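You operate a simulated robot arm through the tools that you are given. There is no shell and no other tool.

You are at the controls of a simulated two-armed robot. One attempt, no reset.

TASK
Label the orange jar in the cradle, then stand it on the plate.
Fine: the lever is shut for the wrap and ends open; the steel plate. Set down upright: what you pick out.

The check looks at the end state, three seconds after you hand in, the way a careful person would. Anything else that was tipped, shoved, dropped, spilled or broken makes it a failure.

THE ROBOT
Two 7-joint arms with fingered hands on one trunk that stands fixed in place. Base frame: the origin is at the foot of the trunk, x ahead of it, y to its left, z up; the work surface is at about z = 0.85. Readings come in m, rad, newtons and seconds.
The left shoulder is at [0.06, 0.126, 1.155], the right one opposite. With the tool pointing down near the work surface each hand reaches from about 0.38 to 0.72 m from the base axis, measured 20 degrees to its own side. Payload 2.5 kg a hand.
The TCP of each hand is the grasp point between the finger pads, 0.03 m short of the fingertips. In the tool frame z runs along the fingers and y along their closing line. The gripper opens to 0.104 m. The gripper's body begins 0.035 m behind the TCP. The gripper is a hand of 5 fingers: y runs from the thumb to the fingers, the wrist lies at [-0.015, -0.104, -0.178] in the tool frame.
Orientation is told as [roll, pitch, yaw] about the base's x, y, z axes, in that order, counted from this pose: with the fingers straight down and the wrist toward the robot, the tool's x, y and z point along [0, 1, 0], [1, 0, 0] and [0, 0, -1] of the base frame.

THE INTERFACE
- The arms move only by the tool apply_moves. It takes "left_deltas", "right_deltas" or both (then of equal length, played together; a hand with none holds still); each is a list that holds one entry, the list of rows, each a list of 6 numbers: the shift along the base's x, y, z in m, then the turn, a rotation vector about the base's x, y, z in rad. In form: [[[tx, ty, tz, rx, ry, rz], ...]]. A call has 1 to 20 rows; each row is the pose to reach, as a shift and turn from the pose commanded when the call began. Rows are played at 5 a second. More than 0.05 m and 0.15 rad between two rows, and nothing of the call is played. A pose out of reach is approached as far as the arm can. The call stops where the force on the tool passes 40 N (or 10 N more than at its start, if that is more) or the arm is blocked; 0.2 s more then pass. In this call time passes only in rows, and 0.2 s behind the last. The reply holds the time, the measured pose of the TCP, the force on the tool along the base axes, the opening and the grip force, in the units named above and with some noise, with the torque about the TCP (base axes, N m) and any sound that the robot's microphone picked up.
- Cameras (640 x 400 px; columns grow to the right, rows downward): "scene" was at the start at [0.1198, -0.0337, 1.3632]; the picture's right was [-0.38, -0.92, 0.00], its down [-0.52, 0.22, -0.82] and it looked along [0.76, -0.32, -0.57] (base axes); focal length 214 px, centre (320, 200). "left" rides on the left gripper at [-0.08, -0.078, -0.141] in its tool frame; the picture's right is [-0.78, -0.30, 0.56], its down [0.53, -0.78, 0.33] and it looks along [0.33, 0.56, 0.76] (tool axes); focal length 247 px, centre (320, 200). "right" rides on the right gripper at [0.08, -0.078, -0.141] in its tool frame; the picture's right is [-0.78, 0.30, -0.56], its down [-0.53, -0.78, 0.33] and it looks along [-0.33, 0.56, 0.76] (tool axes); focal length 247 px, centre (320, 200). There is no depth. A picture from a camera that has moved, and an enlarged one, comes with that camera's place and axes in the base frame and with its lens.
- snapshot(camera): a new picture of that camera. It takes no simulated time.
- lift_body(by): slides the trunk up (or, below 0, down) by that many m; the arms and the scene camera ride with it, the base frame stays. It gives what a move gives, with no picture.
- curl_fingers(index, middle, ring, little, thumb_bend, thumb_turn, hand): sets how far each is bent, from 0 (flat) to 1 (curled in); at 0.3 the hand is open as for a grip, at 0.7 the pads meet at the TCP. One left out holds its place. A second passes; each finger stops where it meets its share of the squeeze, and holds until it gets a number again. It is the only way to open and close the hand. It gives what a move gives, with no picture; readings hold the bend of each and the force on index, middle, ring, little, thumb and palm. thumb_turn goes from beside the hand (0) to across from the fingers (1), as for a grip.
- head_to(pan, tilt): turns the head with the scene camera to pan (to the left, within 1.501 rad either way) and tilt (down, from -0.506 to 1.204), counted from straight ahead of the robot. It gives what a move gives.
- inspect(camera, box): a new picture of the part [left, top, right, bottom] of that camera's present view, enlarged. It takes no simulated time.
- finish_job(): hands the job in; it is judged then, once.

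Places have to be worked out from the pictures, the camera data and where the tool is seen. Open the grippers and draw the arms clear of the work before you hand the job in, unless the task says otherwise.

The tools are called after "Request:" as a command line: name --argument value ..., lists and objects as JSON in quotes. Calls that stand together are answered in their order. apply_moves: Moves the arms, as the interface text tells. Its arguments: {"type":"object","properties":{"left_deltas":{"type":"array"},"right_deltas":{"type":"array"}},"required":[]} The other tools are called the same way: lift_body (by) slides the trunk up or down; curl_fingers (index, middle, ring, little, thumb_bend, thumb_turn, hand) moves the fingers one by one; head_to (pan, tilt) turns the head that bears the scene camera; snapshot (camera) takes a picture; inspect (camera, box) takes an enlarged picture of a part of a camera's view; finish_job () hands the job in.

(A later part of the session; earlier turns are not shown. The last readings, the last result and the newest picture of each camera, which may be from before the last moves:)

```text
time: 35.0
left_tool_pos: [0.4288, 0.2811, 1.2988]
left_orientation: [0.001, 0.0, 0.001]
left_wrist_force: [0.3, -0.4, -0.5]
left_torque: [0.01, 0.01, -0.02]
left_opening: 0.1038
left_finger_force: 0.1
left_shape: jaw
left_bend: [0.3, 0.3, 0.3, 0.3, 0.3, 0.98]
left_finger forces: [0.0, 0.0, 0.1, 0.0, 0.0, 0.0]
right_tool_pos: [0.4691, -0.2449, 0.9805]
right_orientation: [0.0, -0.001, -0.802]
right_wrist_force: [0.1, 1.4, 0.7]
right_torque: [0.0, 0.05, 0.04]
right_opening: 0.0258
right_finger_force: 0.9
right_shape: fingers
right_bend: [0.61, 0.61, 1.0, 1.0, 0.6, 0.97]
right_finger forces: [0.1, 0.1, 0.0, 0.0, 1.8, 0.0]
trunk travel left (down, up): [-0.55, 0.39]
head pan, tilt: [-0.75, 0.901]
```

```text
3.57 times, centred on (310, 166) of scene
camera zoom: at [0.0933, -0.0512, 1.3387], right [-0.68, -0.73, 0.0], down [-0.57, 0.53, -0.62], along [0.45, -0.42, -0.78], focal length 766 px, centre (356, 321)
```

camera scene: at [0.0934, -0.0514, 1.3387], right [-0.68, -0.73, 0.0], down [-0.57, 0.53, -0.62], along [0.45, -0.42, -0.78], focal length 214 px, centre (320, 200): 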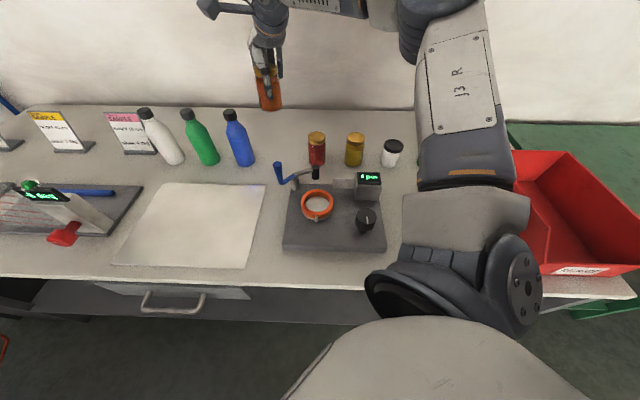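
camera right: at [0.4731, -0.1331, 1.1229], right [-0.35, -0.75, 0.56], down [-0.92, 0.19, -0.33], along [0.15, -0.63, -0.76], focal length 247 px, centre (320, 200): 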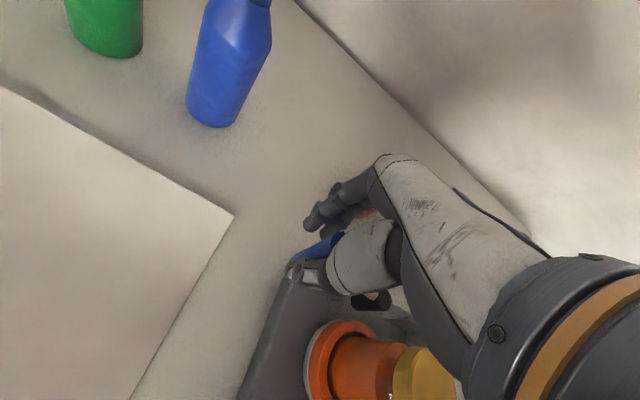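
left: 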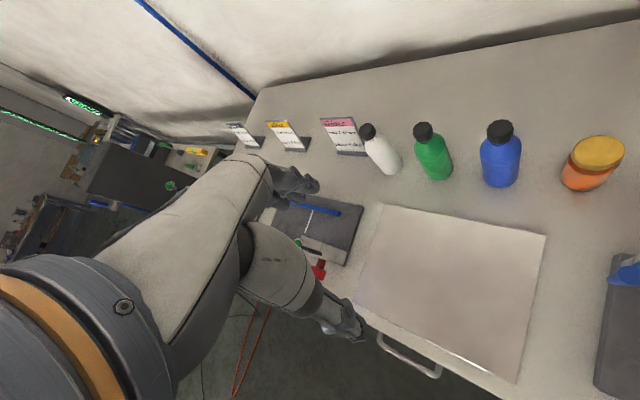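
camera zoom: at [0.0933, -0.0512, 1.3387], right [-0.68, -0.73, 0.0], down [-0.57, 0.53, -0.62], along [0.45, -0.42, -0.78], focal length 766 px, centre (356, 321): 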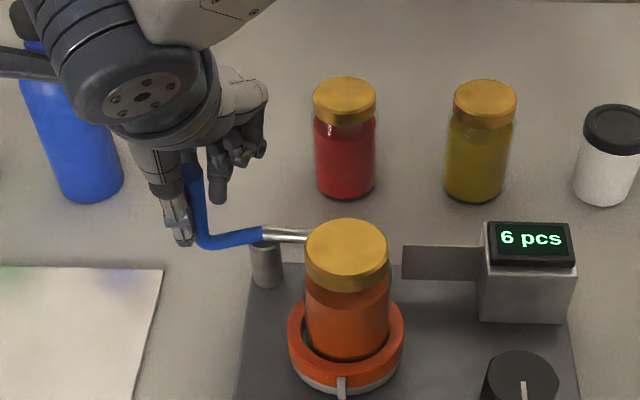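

The handle follows (thumb 1.8 N). I continue the arc further until the roller presses the jar.

Request:
apply_moves --right_deltas '[[[0.002, -0.002, 0, 0, 0, -0.05], [0.0037, -0.0042, 0, 0, 0, -0.1], [0.0052, -0.0062, 0, 0, 0, -0.16], [0.0065, -0.0082, 0, 0, 0, -0.22]]]'

Request:
snapshot --camera "right"

Request:
inspect --camera "scene" --box '[250, 110, 370, 222]'

```text
time: 36.0
left_tool_pos: [0.4295, 0.2815, 1.2999]
left_orientation: [0.0, 0.001, 0.0]
left_wrist_force: [0.4, -0.6, 0.0]
left_torque: [0.0, -0.01, 0.02]
left_opening: 0.1037
left_finger_force: 0.0
left_shape: jaw
left_bend: [0.3, 0.3, 0.3, 0.3, 0.3, 0.98]
left_finger forces: [0.0, 0.0, 0.1, 0.1, 0.1, 0.0]
right_tool_pos: [0.4775, -0.253, 0.9819]
right_orientation: [-0.001, 0.001, -1.024]
right_wrist_force: [0.1, 3.1, -0.1]
right_torque: [0.06, 0.02, -0.04]
right_opening: 0.0264
right_finger_force: 1.3
right_shape: fingers
right_bend: [0.61, 0.61, 1.0, 1.0, 0.59, 0.97]
right_finger forces: [0.0, 0.0, 0.0, 0.0, 1.8, 0.0]
trunk travel left (down, up): [-0.55, 0.39]
head pan, tilt: [-0.75, 0.901]
```

```text
taken
camera right: at [0.5059, -0.145, 1.1231], right [-0.51, -0.66, 0.56], down [-0.86, 0.38, -0.33], along [0.0, -0.65, -0.76], focal length 247 px, centre (320, 200)
```

right: 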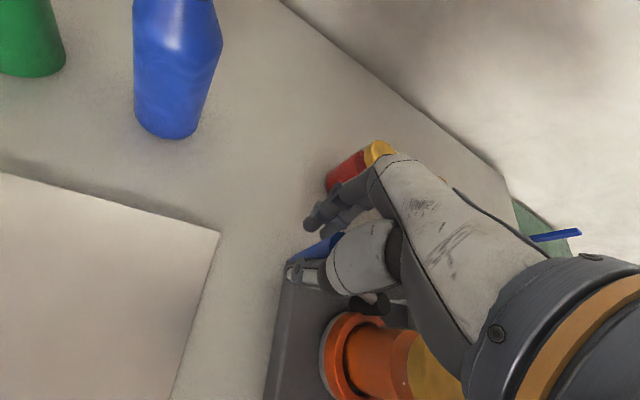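

```text
3.57 times, centred on (310, 166) of scene
camera zoom: at [0.0934, -0.0512, 1.3387], right [-0.68, -0.73, 0.0], down [-0.57, 0.53, -0.62], along [0.45, -0.42, -0.78], focal length 766 px, centre (356, 321)
```

zoom: 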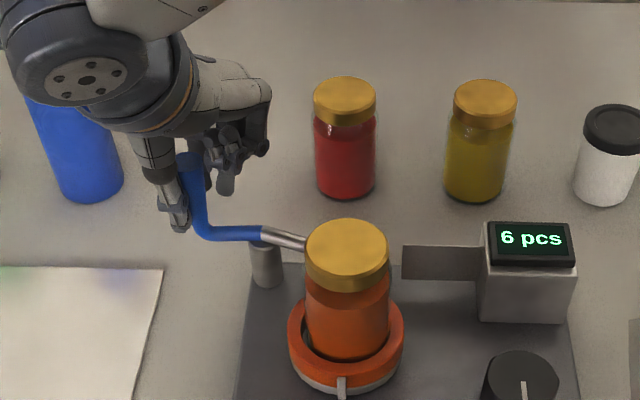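

The lever has turned roughly 40°. I continue a bit further along the arc, watching the force.

Request:
apply_moves --right_deltas '[[[0.0015, -0.003, 0, 0, 0, -0.04], [0.003, -0.006, 0, 0, 0, -0.08], [0.004, -0.009, 0, 0, 0, -0.12], [0.0045, -0.012, 0, 0, 0, -0.16]]]'

Request:
snapshot --camera "right"

Request:
inspect --camera "scene" --box '[260, 130, 340, 200]'

```text
time: 37.0
left_tool_pos: [0.4296, 0.2832, 1.3004]
left_orientation: [0.001, 0.0, 0.001]
left_wrist_force: [-0.7, -1.1, 0.0]
left_torque: [0.02, -0.01, 0.0]
left_opening: 0.1037
left_finger_force: 0.1
left_shape: jaw
left_bend: [0.3, 0.3, 0.3, 0.3, 0.3, 0.98]
left_finger forces: [0.1, 0.0, 0.1, 0.1, 0.0, 0.1]
right_tool_pos: [0.4811, -0.2638, 0.9815]
right_orientation: [0.001, -0.001, -1.181]
right_wrist_force: [-1.7, 8.6, 2.0]
right_torque: [0.17, 0.06, 0.01]
right_opening: 0.0342
right_finger_force: 3.5
right_shape: fingers
right_bend: [0.61, 0.61, 1.0, 1.0, 0.55, 0.96]
right_finger forces: [0.0, 0.0, 0.0, 0.0, 8.0, 0.1]
trunk travel left (down, up): [-0.55, 0.39]
head pan, tilt: [-0.75, 0.901]
```

```text
taken
camera right: at [0.5263, -0.1614, 1.1237], right [-0.61, -0.57, 0.56], down [-0.79, 0.51, -0.33], along [-0.1, -0.64, -0.76], focal length 247 px, centre (320, 200)
```

right: 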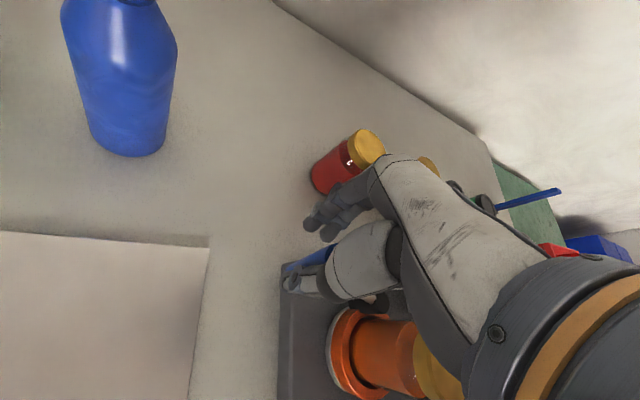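

```text
5.71 times, centred on (300, 165) of scene
camera zoom: at [0.093, -0.0504, 1.3388], right [-0.68, -0.73, 0.0], down [-0.57, 0.53, -0.62], along [0.45, -0.42, -0.78], focal length 1226 px, centre (434, 400)
```

zoom: 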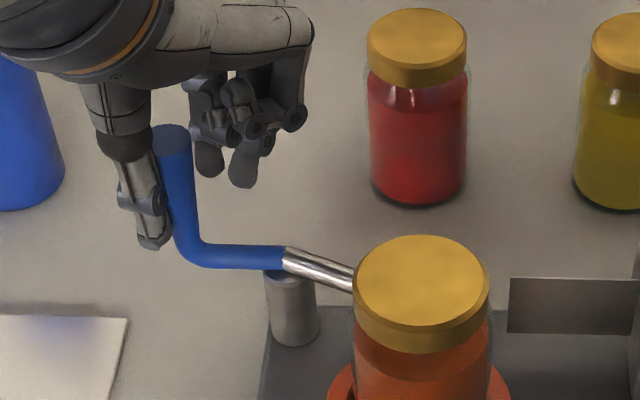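

The force rose to 8.6 N: the roller appears to bear on the jar (handle about 49° from its start). I press a little further to see whether it seats.

Request:
apply_moves --right_deltas '[[[0.0005, -0.002, 0, 0, 0, 0], [0.001, -0.004, 0, 0, 0, 0]]]'

Request:
inspect --camera "scene" --box '[260, 130, 370, 220]'

```text
time: 37.6
left_tool_pos: [0.4289, 0.2834, 1.3]
left_orientation: [-0.002, 0.0, 0.001]
left_wrist_force: [0.0, -0.3, -1.1]
left_torque: [-0.01, 0.0, -0.03]
left_opening: 0.1035
left_finger_force: 0.1
left_shape: jaw
left_bend: [0.3, 0.3, 0.3, 0.3, 0.3, 0.98]
left_finger forces: [0.0, 0.0, 0.0, 0.0, 0.0, 0.0]
right_tool_pos: [0.4817, -0.2676, 0.983]
right_orientation: [0.0, 0.001, -1.181]
right_wrist_force: [-3.2, 12.1, 0.8]
right_torque: [0.17, 0.05, -0.01]
right_opening: 0.038
right_finger_force: 6.4
right_shape: fingers
right_bend: [0.61, 0.61, 1.0, 1.0, 0.53, 0.96]
right_finger forces: [0.0, 0.0, 0.0, 0.0, 12.5, 0.0]
trunk travel left (down, up): [-0.55, 0.39]
head pan, tilt: [-0.75, 0.901]
```

```text
4.44 times, centred on (315, 175) of scene
camera zoom: at [0.093, -0.0499, 1.3388], right [-0.68, -0.73, 0.0], down [-0.57, 0.53, -0.62], along [0.45, -0.42, -0.78], focal length 953 px, centre (342, 311)
```

zoom: 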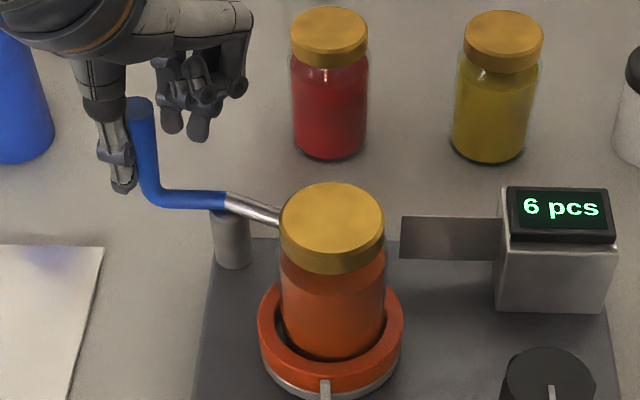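

It is a hard stop now, so the lever is shut on the jar. I back off a few mm, open the fingers and lift the hand away, then check that the lever stays.

Request:
apply_moves --right_deltas '[[[-0.001, 0.003, 0, 0, 0, 0], [-0.002, 0.006, 0, 0, 0, 0]]]'

Request:
curl_fingers --hand "right" --index 0.46 --middle 0.46 --thumb_bend 0.46

Request:
apply_moves --right_deltas '[[[0, 0, 0.02, 0, 0, 0], [0, 0, 0.05, 0, 0, 0], [0, 0, 0.09, 0, 0, 0], [0, 0, 0.12, 0, 0, 0]]]'

Request:
snapshot --camera "right"

Request:
inspect --camera "scene" --box '[260, 130, 400, 240]'

```text
time: 38.2
left_tool_pos: [0.4283, 0.2822, 1.3]
left_orientation: [0.0, 0.0, 0.001]
left_wrist_force: [0.4, -0.6, -0.5]
left_torque: [0.0, -0.02, 0.02]
left_opening: 0.1035
left_finger_force: 0.1
left_shape: jaw
left_bend: [0.3, 0.3, 0.3, 0.3, 0.3, 0.98]
left_finger forces: [0.0, 0.0, 0.0, 0.0, 0.0, 0.0]
right_tool_pos: [0.481, -0.2621, 0.9824]
right_orientation: [0.001, -0.004, -1.18]
right_wrist_force: [-1.0, 4.9, 0.4]
right_torque: [0.09, 0.03, -0.01]
right_opening: 0.0326
right_finger_force: 2.9
right_shape: fingers
right_bend: [0.61, 0.61, 1.0, 1.0, 0.56, 0.96]
right_finger forces: [0.0, 0.0, 0.0, 0.0, 5.4, 0.0]
trunk travel left (down, up): [-0.55, 0.39]
head pan, tilt: [-0.75, 0.901]
```

```text
time: 39.2
left_tool_pos: [0.4287, 0.2815, 1.3001]
left_orientation: [0.0, -0.002, 0.0]
left_wrist_force: [-0.2, -0.1, 0.6]
left_torque: [0.02, -0.05, 0.01]
left_opening: 0.1036
left_finger_force: 0.1
left_shape: jaw
left_bend: [0.3, 0.3, 0.3, 0.3, 0.3, 0.98]
left_finger forces: [0.1, 0.1, 0.0, 0.0, 0.0, 0.1]
right_tool_pos: [0.4802, -0.2619, 0.982]
right_orientation: [0.0, 0.0, -1.18]
right_wrist_force: [-1.3, -1.0, 0.6]
right_torque: [-0.01, -0.02, -0.01]
right_opening: 0.0621
right_finger_force: 0.2
right_shape: fingers
right_bend: [0.46, 0.46, 1.0, 1.0, 0.46, 0.97]
right_finger forces: [0.0, 0.0, 0.1, 0.0, 0.0, 0.1]
trunk travel left (down, up): [-0.55, 0.39]
head pan, tilt: [-0.75, 0.901]
```

```text
time: 40.2
left_tool_pos: [0.4292, 0.2809, 1.2995]
left_orientation: [0.001, 0.001, -0.002]
left_wrist_force: [-0.7, 0.7, -0.7]
left_torque: [0.03, -0.01, 0.01]
left_opening: 0.1037
left_finger_force: 0.1
left_shape: jaw
left_bend: [0.3, 0.3, 0.3, 0.3, 0.3, 0.98]
left_finger forces: [0.1, 0.0, 0.1, 0.1, 0.0, 0.1]
right_tool_pos: [0.482, -0.2636, 1.1025]
right_orientation: [0.0, 0.0, -1.181]
right_wrist_force: [0.4, 0.8, -0.2]
right_torque: [-0.04, 0.0, 0.01]
right_opening: 0.0618
right_finger_force: 0.0
right_shape: fingers
right_bend: [0.46, 0.46, 1.0, 1.0, 0.46, 0.97]
right_finger forces: [0.0, 0.0, 0.0, 0.0, 0.1, 0.0]
trunk travel left (down, up): [-0.55, 0.39]
head pan, tilt: [-0.75, 0.901]
```

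```text
taken
camera right: at [0.527, -0.1615, 1.2444], right [-0.6, -0.57, 0.56], down [-0.79, 0.51, -0.33], along [-0.1, -0.64, -0.76], focal length 247 px, centre (320, 200)
```

right: 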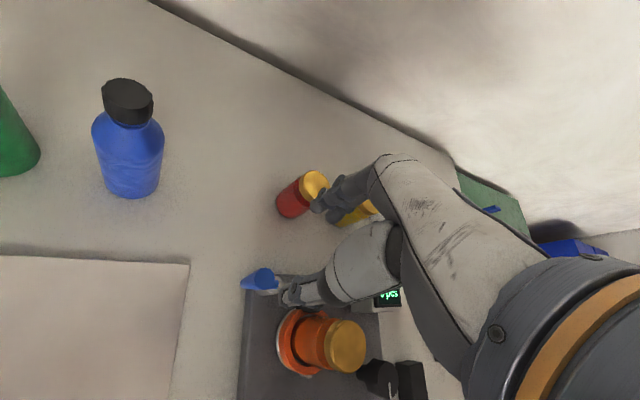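

```text
3.64 times, centred on (330, 185) of scene
camera zoom: at [0.0932, -0.0513, 1.3387], right [-0.68, -0.73, 0.0], down [-0.57, 0.53, -0.62], along [0.45, -0.42, -0.78], focal length 780 px, centre (284, 254)
```

zoom: 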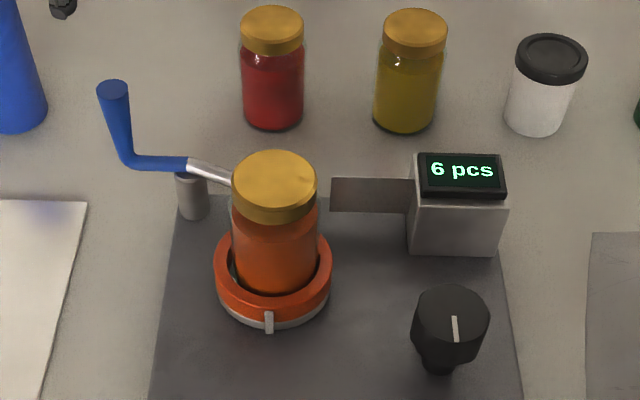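

The lever stays shut. A grey sheet has appeared on the right, where my arm had hidden it, so I look around before going on.

Request:
snapshot --camera "scene"

Request:
inspect --camera "scene" --box '[360, 150, 560, 300]'

Request:
inspect --camera "scene" --box '[100, 160, 290, 290]'

Request:
inspect --camera "scene" --box '[350, 170, 400, 245]'

```text
taken
camera scene: at [0.0932, -0.0513, 1.3387], right [-0.68, -0.73, 0.0], down [-0.57, 0.53, -0.62], along [0.45, -0.42, -0.78], focal length 214 px, centre (320, 200)
```

scene: 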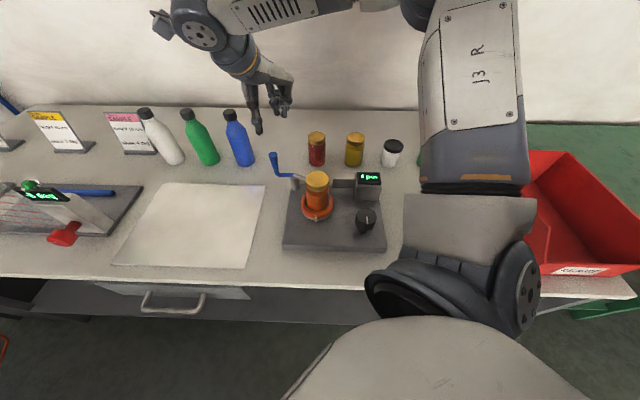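

```text
2.67 times, centred on (460, 225) of scene
camera zoom: at [0.0932, -0.0513, 1.3387], right [-0.68, -0.73, 0.0], down [-0.57, 0.53, -0.62], along [0.45, -0.42, -0.78], focal length 572 px, centre (-53, 133)
```

zoom: 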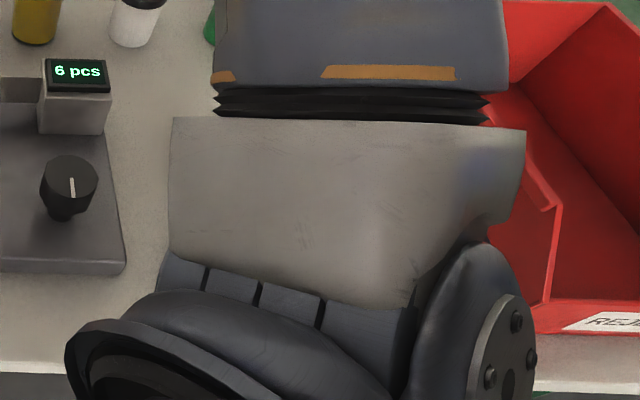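

```text
3.08 times, centred on (195, 225) of scene
camera zoom: at [0.0932, -0.0513, 1.3387], right [-0.68, -0.73, 0.0], down [-0.57, 0.53, -0.62], along [0.45, -0.42, -0.78], focal length 660 px, centre (705, 123)
```

zoom: 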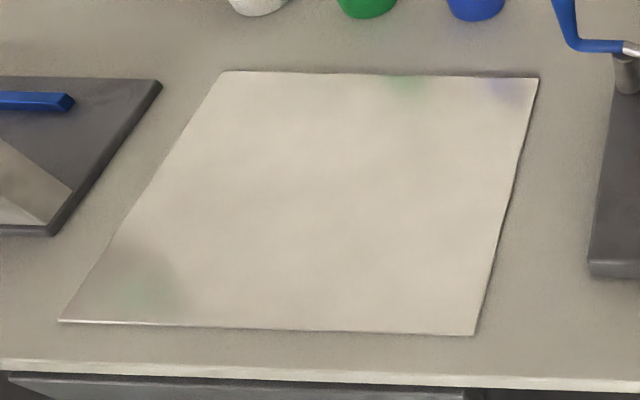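

```text
5.33 times, centred on (375, 208) of scene
camera zoom: at [0.0932, -0.0513, 1.3387], right [-0.68, -0.73, 0.0], down [-0.57, 0.53, -0.62], along [0.45, -0.42, -0.78], focal length 1144 px, centre (27, 160)
```

zoom: 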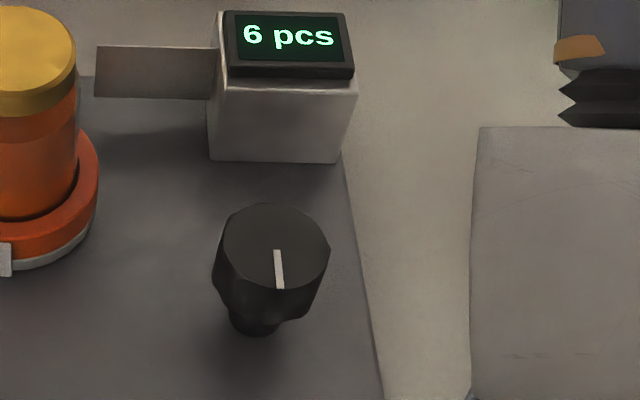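

That was only my own upper arm; the reflective sheet on the left is the steel plate. For the wrap I'll turn the knob at about (0.221,-0.311, top 0.94); it's close to the robot, so I raise the trunk first to gain near reach, then swing the hand over with the yaw turned back.

Request:
lift_body --by 0.18

Request:
apply_moves --right_deltas '[[[-0.01, 0.0, 0, 0, 0, 0.12], [-0.03, 0.0, 0, 0, 0, 0.26], [-0.05, -0.005, 0, 0, 0, 0.4], [-0.07, -0.01, 0, 0, 0, 0.54], [-0.09, -0.015, 0, 0, 0, 0.68], [-0.11, -0.02, 0, 0, 0, 0.82], [-0.13, -0.025, 0, 0, 0, 0.96], [-0.15, -0.03, 0, 0, 0, 1.1], [-0.17, -0.035, 0, 0, 0, 1.24], [-0.19, -0.04, 0, 0, 0, 1.38], [-0.21, -0.045, -0.01, 0, 0, 1.52], [-0.23, -0.047, -0.03, 0, 0, 1.66], [-0.25, -0.047, -0.05, 0, 0, 1.8], [-0.26, -0.047, -0.08, 0, 0, 1.88]]]'

Request:
snapshot --camera "right"

Request:
snapshot --camera "scene"

```text
time: 42.2
left_tool_pos: [0.4307, 0.2809, 1.4811]
left_orientation: [-0.001, 0.0, -0.001]
left_wrist_force: [-0.3, 0.3, 1.1]
left_torque: [0.01, -0.01, -0.09]
left_opening: 0.1038
left_finger_force: 0.0
left_shape: jaw
left_bend: [0.3, 0.3, 0.3, 0.3, 0.3, 0.98]
left_finger forces: [0.1, 0.1, 0.0, 0.0, 0.1, 0.0]
right_tool_pos: [0.483, -0.2642, 1.2832]
right_orientation: [0.001, -0.001, -1.179]
right_wrist_force: [0.4, 0.0, 0.2]
right_torque: [-0.01, -0.03, 0.0]
right_opening: 0.0622
right_finger_force: 0.0
right_shape: fingers
right_bend: [0.46, 0.46, 1.0, 1.0, 0.46, 0.97]
right_finger forces: [0.0, 0.1, 0.0, 0.1, 0.0, 0.0]
trunk travel left (down, up): [-0.73, 0.21]
head pan, tilt: [-0.75, 0.901]
```

```text
time: 45.2
left_tool_pos: [0.4301, 0.2813, 1.4804]
left_orientation: [0.0, 0.0, 0.0]
left_wrist_force: [-0.5, 0.3, 0.3]
left_torque: [-0.01, -0.04, 0.0]
left_opening: 0.1038
left_finger_force: 0.0
left_shape: jaw
left_bend: [0.3, 0.3, 0.3, 0.3, 0.3, 0.98]
left_finger forces: [0.1, 0.0, 0.0, 0.1, 0.0, 0.0]
right_tool_pos: [0.2237, -0.3104, 1.2018]
right_orientation: [-0.001, 0.0, 0.702]
right_wrist_force: [-0.8, -0.2, -0.4]
right_torque: [0.04, -0.03, -0.03]
right_opening: 0.0621
right_finger_force: 0.2
right_shape: fingers
right_bend: [0.46, 0.46, 1.0, 1.0, 0.46, 0.97]
right_finger forces: [0.2, 0.0, 0.0, 0.1, 0.1, 0.0]
trunk travel left (down, up): [-0.73, 0.21]
head pan, tilt: [-0.75, 0.901]
```

```text
taken
camera right: at [0.1128, -0.2999, 1.3434], right [0.73, -0.4, 0.56], down [-0.25, -0.91, -0.33], along [0.64, 0.1, -0.76], focal length 247 px, centre (320, 200)
```

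right: 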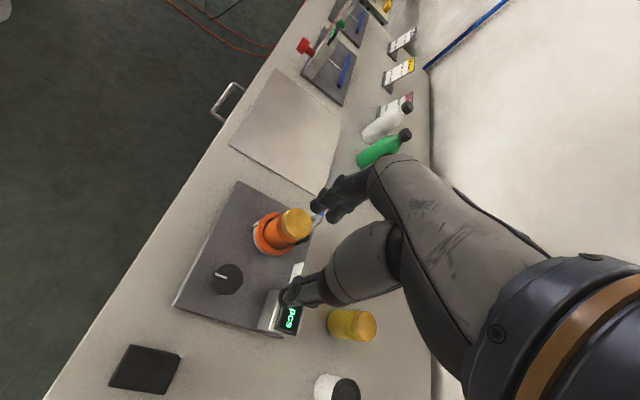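

```text
taken
camera scene: at [0.0934, -0.0514, 1.5187], right [-0.68, -0.73, 0.0], down [-0.57, 0.53, -0.62], along [0.45, -0.42, -0.78], focal length 214 px, centre (320, 200)
```

scene: 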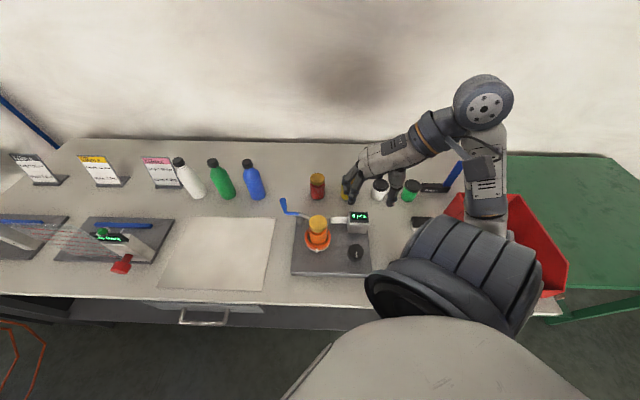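

The wrist view confirms the knob at (0.220,-0.310). I lower to a hover above it and test the wrist range by turning the yaw up to about 2.0.

Request:
apply_moves --right_deltas '[[[-0.003, 0.0005, -0.04, 0, 0, 0], [-0.003, 0.0005, -0.08, 0, 0, 0], [-0.003, 0.0005, -0.12, 0, 0, 0], [-0.003, 0.0005, -0.16, 0, 0, 0], [-0.003, 0.0005, -0.19, 0, 0, 0]]]'

Request:
snapshot --camera "right"

Request:
apply_moves --right_deltas '[[[0, 0, 0, 0, 0, 0.14], [0, 0, 0, 0, 0, 0.28], [0, 0, 0, 0, 0, 0.42], [0, 0, 0, 0, 0, 0.56], [0, 0, 0, 0, 0, 0.7], [0, 0, 0, 0, 0, 0.84], [0, 0, 0, 0, 0, 0.98], [0, 0, 0, 0, 0, 1.12], [0, 0, 0, 0, 0, 1.26]]]'

Request:
snapshot --camera "scene"

```text
time: 46.4
left_tool_pos: [0.4286, 0.2817, 1.4803]
left_orientation: [0.001, 0.0, 0.001]
left_wrist_force: [-0.1, 0.3, -0.5]
left_torque: [0.01, 0.03, -0.02]
left_opening: 0.1038
left_finger_force: 0.1
left_shape: jaw
left_bend: [0.3, 0.3, 0.3, 0.3, 0.3, 0.98]
left_finger forces: [0.0, 0.0, 0.1, 0.1, 0.0, 0.1]
right_tool_pos: [0.2188, -0.3106, 1.011]
right_orientation: [-0.001, 0.0, 0.7]
right_wrist_force: [-0.7, 0.1, -0.9]
right_torque: [0.01, -0.02, -0.01]
right_opening: 0.0623
right_finger_force: 0.0
right_shape: fingers
right_bend: [0.46, 0.46, 1.0, 1.0, 0.46, 0.97]
right_finger forces: [0.0, 0.0, 0.0, 0.1, 0.1, 0.0]
trunk travel left (down, up): [-0.73, 0.21]
head pan, tilt: [-0.75, 0.901]
```

```text
taken
camera right: at [0.1098, -0.2995, 1.152], right [0.73, -0.4, 0.56], down [-0.25, -0.91, -0.33], along [0.64, 0.1, -0.76], focal length 247 px, centre (320, 200)
```

right: 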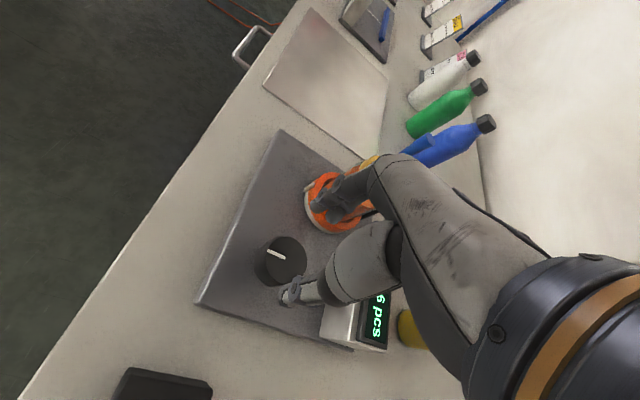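

```text
time: 48.4
left_tool_pos: [0.4305, 0.281, 1.4809]
left_orientation: [0.0, 0.001, -0.001]
left_wrist_force: [-0.4, 0.1, 0.2]
left_torque: [0.01, -0.01, 0.01]
left_opening: 0.104
left_finger_force: 0.0
left_shape: jaw
left_bend: [0.3, 0.3, 0.3, 0.3, 0.3, 0.98]
left_finger forces: [0.0, 0.1, 0.1, 0.0, 0.0, 0.0]
right_tool_pos: [0.2195, -0.3099, 1.0125]
right_orientation: [-0.002, 0.001, 1.961]
right_wrist_force: [0.2, 0.2, 0.1]
right_torque: [0.0, 0.02, 0.03]
right_opening: 0.062
right_finger_force: 0.0
right_shape: fingers
right_bend: [0.46, 0.46, 1.0, 1.0, 0.46, 0.97]
right_finger forces: [0.1, 0.0, 0.0, 0.1, 0.0, 0.0]
trunk travel left (down, up): [-0.73, 0.21]
head pan, tilt: [-0.75, 0.901]
```

```text
taken
camera scene: at [0.0936, -0.0514, 1.5187], right [-0.68, -0.73, 0.0], down [-0.57, 0.53, -0.62], along [0.45, -0.42, -0.78], focal length 214 px, centre (320, 200)
```

scene: 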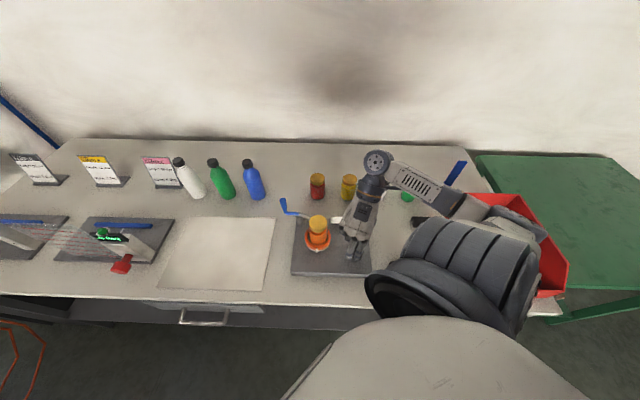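

The wrist can turn to 1.96 rad there without trouble. I turn back to yaw about 0.5 for a long counter-clockwise stroke, open a little wider and come down around the knob.

Request:
curl_fingers --hand "right" --index 0.4 --middle 0.4 --thumb_bend 0.4

Request:
apply_moves --right_deltas '[[[0, 0, 0, 0, 0, -0.14], [0, 0, 0, 0, 0, -0.28], [0, 0, 0, 0, 0, -0.42], [0, 0, 0, 0, 0, -0.56], [0, 0, 0, 0, 0, -0.7], [0, 0, 0, 0, 0, -0.84], [0, 0, 0, 0, 0, -0.98], [0, 0, 0, 0, 0, -1.12], [0, 0, 0, 0, 0, -1.26], [-0.002, 0, 0, 0, 0, -1.4], [-0.002, 0, 0, 0, 0, -1.46]]]'

Request:
snapshot --camera "right"

Request:
inspect --camera "scene" --box '[270, 170, 430, 290]'

```text
time: 49.4
left_tool_pos: [0.4305, 0.2821, 1.481]
left_orientation: [0.0, -0.002, 0.0]
left_wrist_force: [0.1, -0.1, 0.8]
left_torque: [0.0, 0.0, -0.01]
left_opening: 0.1039
left_finger_force: 0.0
left_shape: jaw
left_bend: [0.3, 0.3, 0.3, 0.3, 0.3, 0.98]
left_finger forces: [0.1, 0.1, 0.0, 0.0, 0.1, 0.0]
right_tool_pos: [0.218, -0.3102, 1.0136]
right_orientation: [0.0, 0.002, 1.959]
right_wrist_force: [-0.1, 0.3, 0.3]
right_torque: [-0.01, -0.02, 0.0]
right_opening: 0.0777
right_finger_force: 0.0
right_shape: fingers
right_bend: [0.4, 0.4, 1.0, 1.0, 0.4, 0.97]
right_finger forces: [0.1, 0.1, 0.0, 0.1, 0.0, 0.0]
trunk travel left (down, up): [-0.73, 0.21]
head pan, tilt: [-0.75, 0.901]
```

```text
time: 51.8
left_tool_pos: [0.4298, 0.2815, 1.4801]
left_orientation: [0.002, -0.001, 0.001]
left_wrist_force: [0.7, 1.1, 0.5]
left_torque: [0.02, 0.02, 0.01]
left_opening: 0.1038
left_finger_force: 0.1
left_shape: jaw
left_bend: [0.3, 0.3, 0.3, 0.3, 0.3, 0.98]
left_finger forces: [0.0, 0.1, 0.0, 0.0, 0.0, 0.0]
right_tool_pos: [0.2179, -0.3108, 1.0116]
right_orientation: [0.002, 0.001, 0.499]
right_wrist_force: [-0.4, -1.0, -0.7]
right_torque: [0.0, -0.03, -0.01]
right_opening: 0.0774
right_finger_force: 0.1
right_shape: fingers
right_bend: [0.4, 0.4, 1.0, 1.0, 0.4, 0.97]
right_finger forces: [0.1, 0.0, 0.0, 0.1, 0.1, 0.0]
trunk travel left (down, up): [-0.73, 0.21]
head pan, tilt: [-0.75, 0.901]
```

```text
taken
camera right: at [0.112, -0.2774, 1.1535], right [0.63, -0.54, 0.56], down [-0.43, -0.84, -0.33], along [0.65, -0.03, -0.76], focal length 247 px, centre (320, 200)
```

right: 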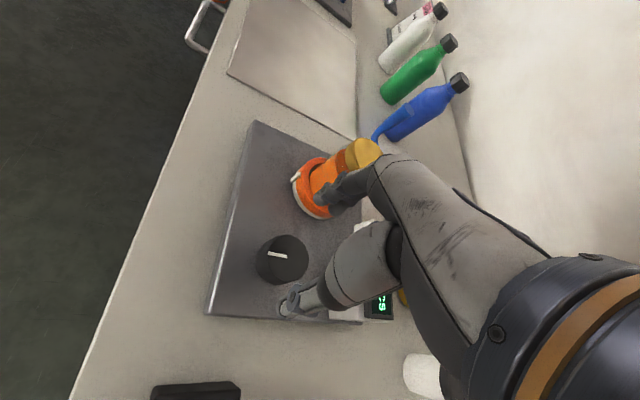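

```text
3.33 times, centred on (350, 230) of scene
camera zoom: at [0.0934, -0.0514, 1.5187], right [-0.68, -0.73, 0.0], down [-0.57, 0.53, -0.62], along [0.45, -0.42, -0.78], focal length 715 px, centre (220, 100)
```

zoom: 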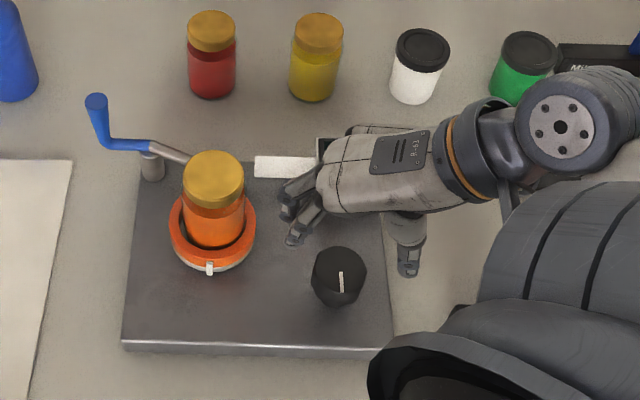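

The tongue now shows a white label, so shutting the lever seems to have fed one. The knob is nearly centred under the hand (within 3 mm); I correct slightly and descend around it.

Request:
apply_moves --right_deltas '[[[-0.0015, 0.001, -0.025, 0, 0, 0], [-0.0015, 0.001, -0.05, 0, 0, 0], [-0.0015, 0.001, -0.065, 0, 0, 0], [-0.0015, 0.001, -0.0745, 0, 0, 0]]]'

Request:
snapshot --camera "right"

Request:
inspect --camera "scene" --box '[270, 170, 430, 290]'

```text
time: 52.8
left_tool_pos: [0.4293, 0.2804, 1.4809]
left_orientation: [0.001, -0.001, -0.001]
left_wrist_force: [1.0, -0.7, 0.6]
left_torque: [-0.01, 0.05, -0.03]
left_opening: 0.1038
left_finger_force: 0.0
left_shape: jaw
left_bend: [0.3, 0.3, 0.3, 0.3, 0.3, 0.98]
left_finger forces: [0.1, 0.0, 0.0, 0.0, 0.0, 0.0]
right_tool_pos: [0.2165, -0.3085, 0.9357]
right_orientation: [-0.002, -0.001, 0.5]
right_wrist_force: [1.1, 0.2, 0.0]
right_torque: [0.01, 0.05, -0.04]
right_opening: 0.0772
right_finger_force: 0.0
right_shape: fingers
right_bend: [0.4, 0.4, 1.0, 1.0, 0.4, 0.97]
right_finger forces: [0.0, 0.0, 0.0, 0.0, 0.0, 0.0]
trunk travel left (down, up): [-0.73, 0.21]
head pan, tilt: [-0.75, 0.901]
```

```text
taken
camera right: at [0.1105, -0.2758, 1.0782], right [0.63, -0.54, 0.56], down [-0.43, -0.84, -0.33], along [0.65, -0.03, -0.76], focal length 247 px, centre (320, 200)
```

right: 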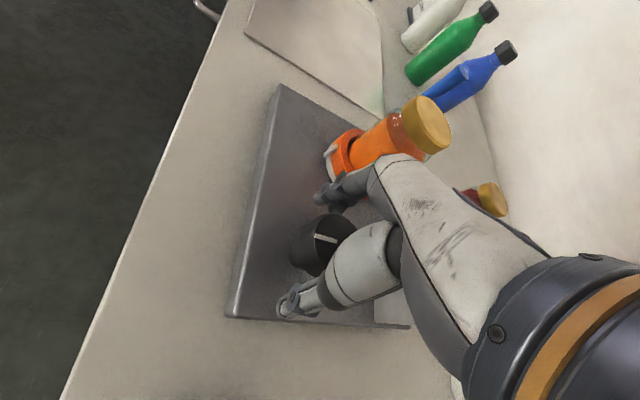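

```text
3.33 times, centred on (350, 230) of scene
camera zoom: at [0.0934, -0.0514, 1.5187], right [-0.68, -0.73, 0.0], down [-0.57, 0.53, -0.62], along [0.45, -0.42, -0.78], focal length 715 px, centre (220, 100)
```

zoom: 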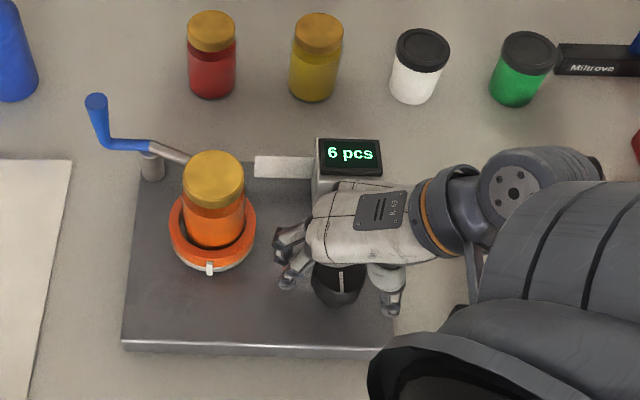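

The knob is centred between thumb and fingers. I grip it.

Request:
curl_fingers --hand "right" --index 0.62 --middle 0.62 --thumb_bend 0.62

```text
time: 53.8
left_tool_pos: [0.4314, 0.2827, 1.4795]
left_orientation: [-0.001, 0.0, 0.0]
left_wrist_force: [-0.5, 0.0, 0.7]
left_torque: [-0.01, 0.0, 0.02]
left_opening: 0.1039
left_finger_force: 0.1
left_shape: jaw
left_bend: [0.3, 0.3, 0.3, 0.3, 0.3, 0.98]
left_finger forces: [0.0, 0.0, 0.0, 0.1, 0.1, 0.0]
right_tool_pos: [0.2171, -0.3083, 0.9372]
right_orientation: [-0.002, 0.0, 0.5]
right_wrist_force: [8.4, 6.0, 0.3]
right_torque: [0.13, -0.26, 0.11]
right_opening: 0.0351
right_finger_force: 7.5
right_shape: fingers
right_bend: [0.56, 0.55, 1.0, 1.0, 0.58, 0.97]
right_finger forces: [4.8, 8.0, 0.0, 0.1, 2.8, 0.0]
trunk travel left (down, up): [-0.73, 0.21]
head pan, tilt: [-0.75, 0.901]
```

The grip is lopsided (10 N along the closing line), so the knob axis lies slightly toward the fingers. I shift the hand about 1.5 mm that way.

Request:
apply_moves --right_deltas '[[[0.0015, 0.0008, 0, 0, 0, 0], [0.0015, 0.0008, 0, 0, 0, 0]]]'

```text
time: 54.4
left_tool_pos: [0.4291, 0.2812, 1.4804]
left_orientation: [-0.001, 0.0, 0.001]
left_wrist_force: [-0.6, 0.5, -0.7]
left_torque: [-0.01, 0.02, -0.01]
left_opening: 0.1035
left_finger_force: 0.0
left_shape: jaw
left_bend: [0.3, 0.3, 0.3, 0.3, 0.3, 0.98]
left_finger forces: [0.1, 0.1, 0.1, 0.0, 0.0, 0.1]
right_tool_pos: [0.2174, -0.3072, 0.9381]
right_orientation: [0.0, 0.0, 0.499]
right_wrist_force: [4.3, 4.3, 0.1]
right_torque: [0.13, -0.16, 0.08]
right_opening: 0.0352
right_finger_force: 7.3
right_shape: fingers
right_bend: [0.56, 0.55, 1.0, 1.0, 0.58, 0.97]
right_finger forces: [3.8, 6.5, 0.0, 0.0, 3.7, 0.0]
trunk travel left (down, up): [-0.73, 0.21]
head pan, tilt: [-0.75, 0.901]
```

Better balanced. One more small correction, then a first counter-clockwise turn of 0.4 rad, watching torque and the view.

Request:
apply_moves --right_deltas '[[[0.001, 0.001, 0, 0, 0, 0.0], [0.001, 0.001, 0, 0, 0, 0.1], [0.001, 0.001, 0, 0, 0, 0.2], [0.001, 0.001, 0, 0, 0, 0.3], [0.001, 0.001, 0, 0, 0, 0.4]]]'

Request:
inspect --camera "scene" --box '[270, 170, 430, 290]'

Request:
inspect --camera "right" --box '[260, 60, 460, 280]'

```text
time: 55.6
left_tool_pos: [0.429, 0.2807, 1.479]
left_orientation: [0.001, 0.001, 0.0]
left_wrist_force: [-0.1, -0.6, 0.2]
left_torque: [0.02, 0.04, 0.0]
left_opening: 0.1036
left_finger_force: 0.0
left_shape: jaw
left_bend: [0.3, 0.3, 0.3, 0.3, 0.3, 0.98]
left_finger forces: [0.0, 0.0, 0.0, 0.0, 0.1, 0.0]
right_tool_pos: [0.2173, -0.3074, 0.9379]
right_orientation: [-0.001, 0.002, 0.903]
right_wrist_force: [-0.5, -1.2, -3.4]
right_torque: [0.03, 0.0, -0.06]
right_opening: 0.0349
right_finger_force: 6.5
right_shape: fingers
right_bend: [0.58, 0.57, 1.0, 1.0, 0.57, 0.96]
right_finger forces: [2.1, 3.9, 0.0, 0.0, 6.6, 0.0]
trunk travel left (down, up): [-0.73, 0.21]
head pan, tilt: [-0.75, 0.901]
```

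```text
3.33 times, centred on (350, 230) of scene
camera zoom: at [0.0936, -0.0518, 1.5187], right [-0.68, -0.73, 0.0], down [-0.57, 0.53, -0.62], along [0.45, -0.42, -0.78], focal length 715 px, centre (220, 100)
```

zoom: 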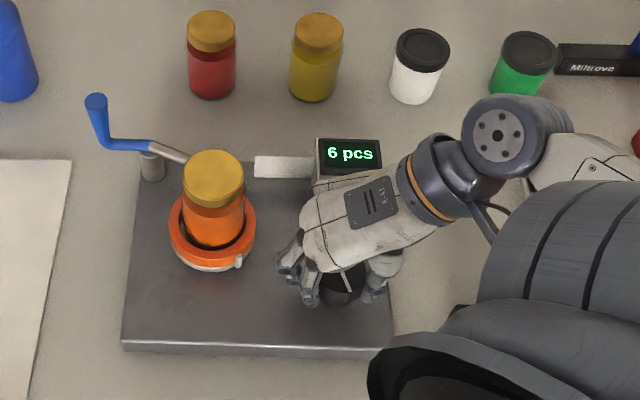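

```text
1.82 times, centred on (360, 170) of right
camera zoom: at [0.1081, -0.3188, 1.0797], right [0.79, -0.25, 0.56], down [-0.06, -0.94, -0.33], along [0.61, 0.23, -0.76], focal length 449 px, centre (247, 254)
```

zoom: 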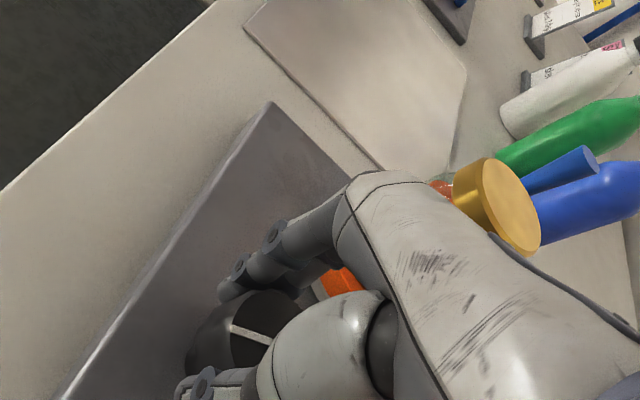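

The ring's pin moved counter-clockwise with the knob, so the knob drives the cradle. I keep turning on this stroke.

Request:
apply_moves --right_deltas '[[[0, 0, 0, 0, 0, 0.12], [0, 0, 0, 0, 0, 0.24], [0, 0, 0, 0, 0, 0.36], [0, 0, 0, 0, 0, 0.48], [0, 0, 0, 0, 0, 0.6], [0, 0, 0, 0, 0, 0.72], [0, 0, 0, 0, 0, 0.84], [0, 0, 0, 0, 0, 0.96]]]'

Request:
inspect --camera "scene" --box '[270, 170, 430, 290]'

```text
time: 57.4
left_tool_pos: [0.4275, 0.2808, 1.4822]
left_orientation: [0.001, 0.0, 0.0]
left_wrist_force: [1.0, 0.3, 0.0]
left_torque: [-0.01, 0.01, 0.0]
left_opening: 0.1035
left_finger_force: 0.2
left_shape: jaw
left_bend: [0.3, 0.3, 0.3, 0.3, 0.3, 0.98]
left_finger forces: [0.0, 0.1, 0.0, 0.1, 0.1, 0.0]
right_tool_pos: [0.2145, -0.308, 0.9375]
right_orientation: [0.003, -0.001, 1.861]
right_wrist_force: [-18.0, -7.6, -0.2]
right_torque: [0.07, -0.03, -0.51]
right_opening: 0.0293
right_finger_force: 10.5
right_shape: fingers
right_bend: [0.61, 0.61, 1.0, 1.0, 0.6, 0.89]
right_finger forces: [0.6, 1.4, 0.1, 0.0, 18.6, 0.0]
trunk travel left (down, up): [-0.73, 0.21]
head pan, tilt: [-0.75, 0.901]
```

```text
3.33 times, centred on (350, 230) of scene
camera zoom: at [0.091, -0.0525, 1.5188], right [-0.68, -0.73, 0.0], down [-0.57, 0.54, -0.62], along [0.46, -0.42, -0.78], focal length 715 px, centre (220, 100)
```

zoom: 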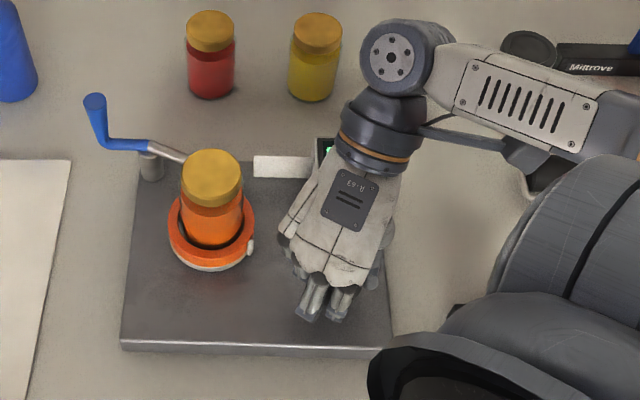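

The cradle pin has now moved about 75°, but the thumb is doing all the work because the fingers reached their commanded bend. I tighten the grip.

Request:
curl_fingers --hand "right" --index 0.75 --middle 0.75 --thumb_bend 0.75 --thumb_turn 0.98

Request:
inspect --camera "scene" --box '[300, 190, 400, 265]'

Request:
snapshot --camera "right"

```text
time: 58.4
left_tool_pos: [0.4268, 0.2803, 1.4821]
left_orientation: [0.002, -0.003, 0.0]
left_wrist_force: [-0.9, 1.0, -0.7]
left_torque: [0.01, 0.01, 0.01]
left_opening: 0.104
left_finger_force: 0.0
left_shape: jaw
left_bend: [0.3, 0.3, 0.3, 0.3, 0.3, 0.98]
left_finger forces: [0.1, 0.1, 0.1, 0.1, 0.0, 0.0]
right_tool_pos: [0.2154, -0.3084, 0.9391]
right_orientation: [0.001, -0.003, 1.861]
right_wrist_force: [-17.9, -7.7, -7.3]
right_torque: [0.46, 0.05, -0.17]
right_opening: 0.0248
right_finger_force: 23.0
right_shape: fingers
right_bend: [0.62, 0.62, 1.0, 1.0, 0.64, 0.88]
right_finger forces: [7.5, 8.7, 0.0, 0.1, 28.1, 0.0]
trunk travel left (down, up): [-0.73, 0.21]
head pan, tilt: [-0.75, 0.901]
```

```text
5.33 times, centred on (350, 228) of scene
camera zoom: at [0.0914, -0.0529, 1.5187], right [-0.68, -0.73, 0.0], down [-0.57, 0.54, -0.62], along [0.46, -0.42, -0.78], focal length 1144 px, centre (160, 53)
```

zoom: 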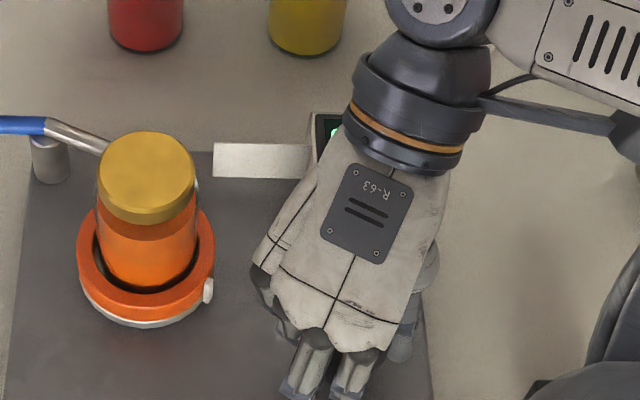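

```text
taken
camera right: at [0.1619, -0.405, 1.0796], right [0.66, 0.51, 0.56], down [0.73, -0.59, -0.33], along [0.16, 0.63, -0.76], focal length 247 px, centre (320, 200)
```

right: 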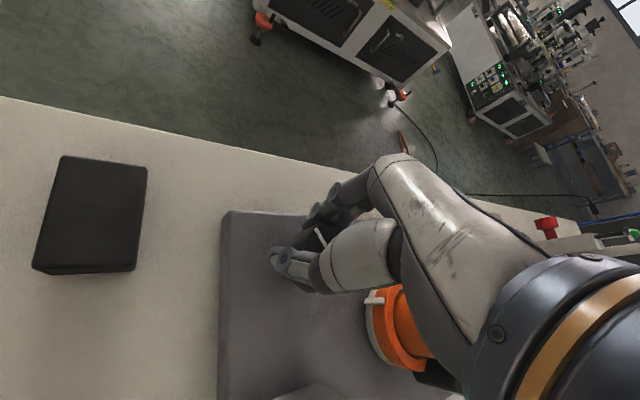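

The grip is firm, but there is a steady sideways load of 18 N; I shift the hand 3 mm to relieve it.

Request:
apply_moves --right_deltas '[[[-0.0015, -0.0005, 0, 0, 0, 0], [-0.003, -0.001, -0.001, 0, 0, 0]]]'

```text
time: 59.0
left_tool_pos: [0.428, 0.2805, 1.4805]
left_orientation: [0.003, -0.002, 0.001]
left_wrist_force: [0.4, 0.0, -1.2]
left_torque: [-0.02, 0.02, -0.02]
left_opening: 0.1038
left_finger_force: 0.0
left_shape: jaw
left_bend: [0.3, 0.3, 0.3, 0.3, 0.3, 0.98]
left_finger forces: [0.0, 0.0, 0.0, 0.1, 0.0, 0.0]
right_tool_pos: [0.2144, -0.3082, 0.9366]
right_orientation: [-0.004, -0.002, 1.863]
right_wrist_force: [-10.2, -5.2, -0.1]
right_torque: [0.42, -0.03, -0.19]
right_opening: 0.024
right_finger_force: 21.3
right_shape: fingers
right_bend: [0.62, 0.62, 1.0, 1.0, 0.64, 0.88]
right_finger forces: [7.2, 9.8, 0.0, 0.0, 25.7, 0.0]
trunk travel left (down, up): [-0.73, 0.21]
head pan, tilt: [-0.75, 0.901]
```

Load is falling. I relieve a little more while continuing the turn to yaw about 2.4.

Request:
apply_moves --right_deltas '[[[-0.003, -0.0015, 0, 0, 0, 0], [-0.003, -0.0015, 0, 0, 0, 0.1], [-0.003, -0.0015, 0, 0, 0, 0.2], [-0.003, -0.0015, 0, 0, 0, 0.3], [-0.003, -0.0015, 0, 0, 0, 0.4], [-0.003, -0.0015, 0, 0, 0, 0.5]]]'

Request:
inspect --camera "scene" --box '[300, 190, 400, 265]'

```text
time: 60.4
left_tool_pos: [0.4267, 0.28, 1.4817]
left_orientation: [0.002, -0.001, -0.002]
left_wrist_force: [-0.1, 0.5, -0.2]
left_torque: [0.0, -0.01, 0.0]
left_opening: 0.1037
left_finger_force: 0.0
left_shape: jaw
left_bend: [0.3, 0.3, 0.3, 0.3, 0.3, 0.98]
left_finger forces: [0.0, 0.0, 0.1, 0.1, 0.0, 0.0]
right_tool_pos: [0.2085, -0.3121, 0.9363]
right_orientation: [0.005, -0.001, 2.362]
right_wrist_force: [-18.3, -13.0, 0.6]
right_torque: [0.33, -0.02, -0.52]
right_opening: 0.0148
right_finger_force: 21.8
right_shape: fingers
right_bend: [0.64, 0.63, 1.0, 1.0, 0.71, 0.86]
right_finger forces: [4.4, 7.7, 0.0, 0.0, 30.2, 0.0]
trunk travel left (down, up): [-0.73, 0.21]
head pan, tilt: [-0.75, 0.901]
```

```text
5.33 times, centred on (350, 228) of scene
camera zoom: at [0.0911, -0.0531, 1.5188], right [-0.68, -0.73, 0.0], down [-0.57, 0.54, -0.62], along [0.46, -0.42, -0.78], focal length 1144 px, centre (160, 53)
```

zoom: 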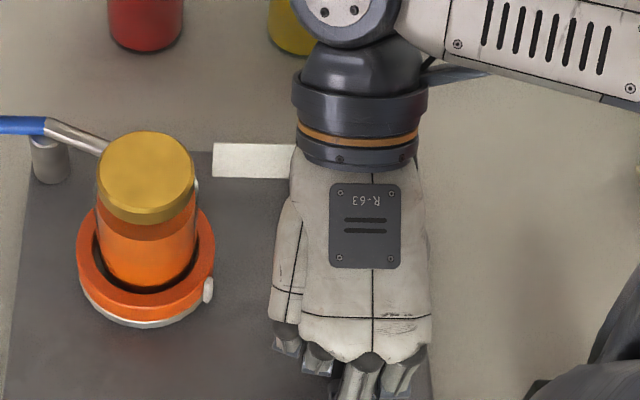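

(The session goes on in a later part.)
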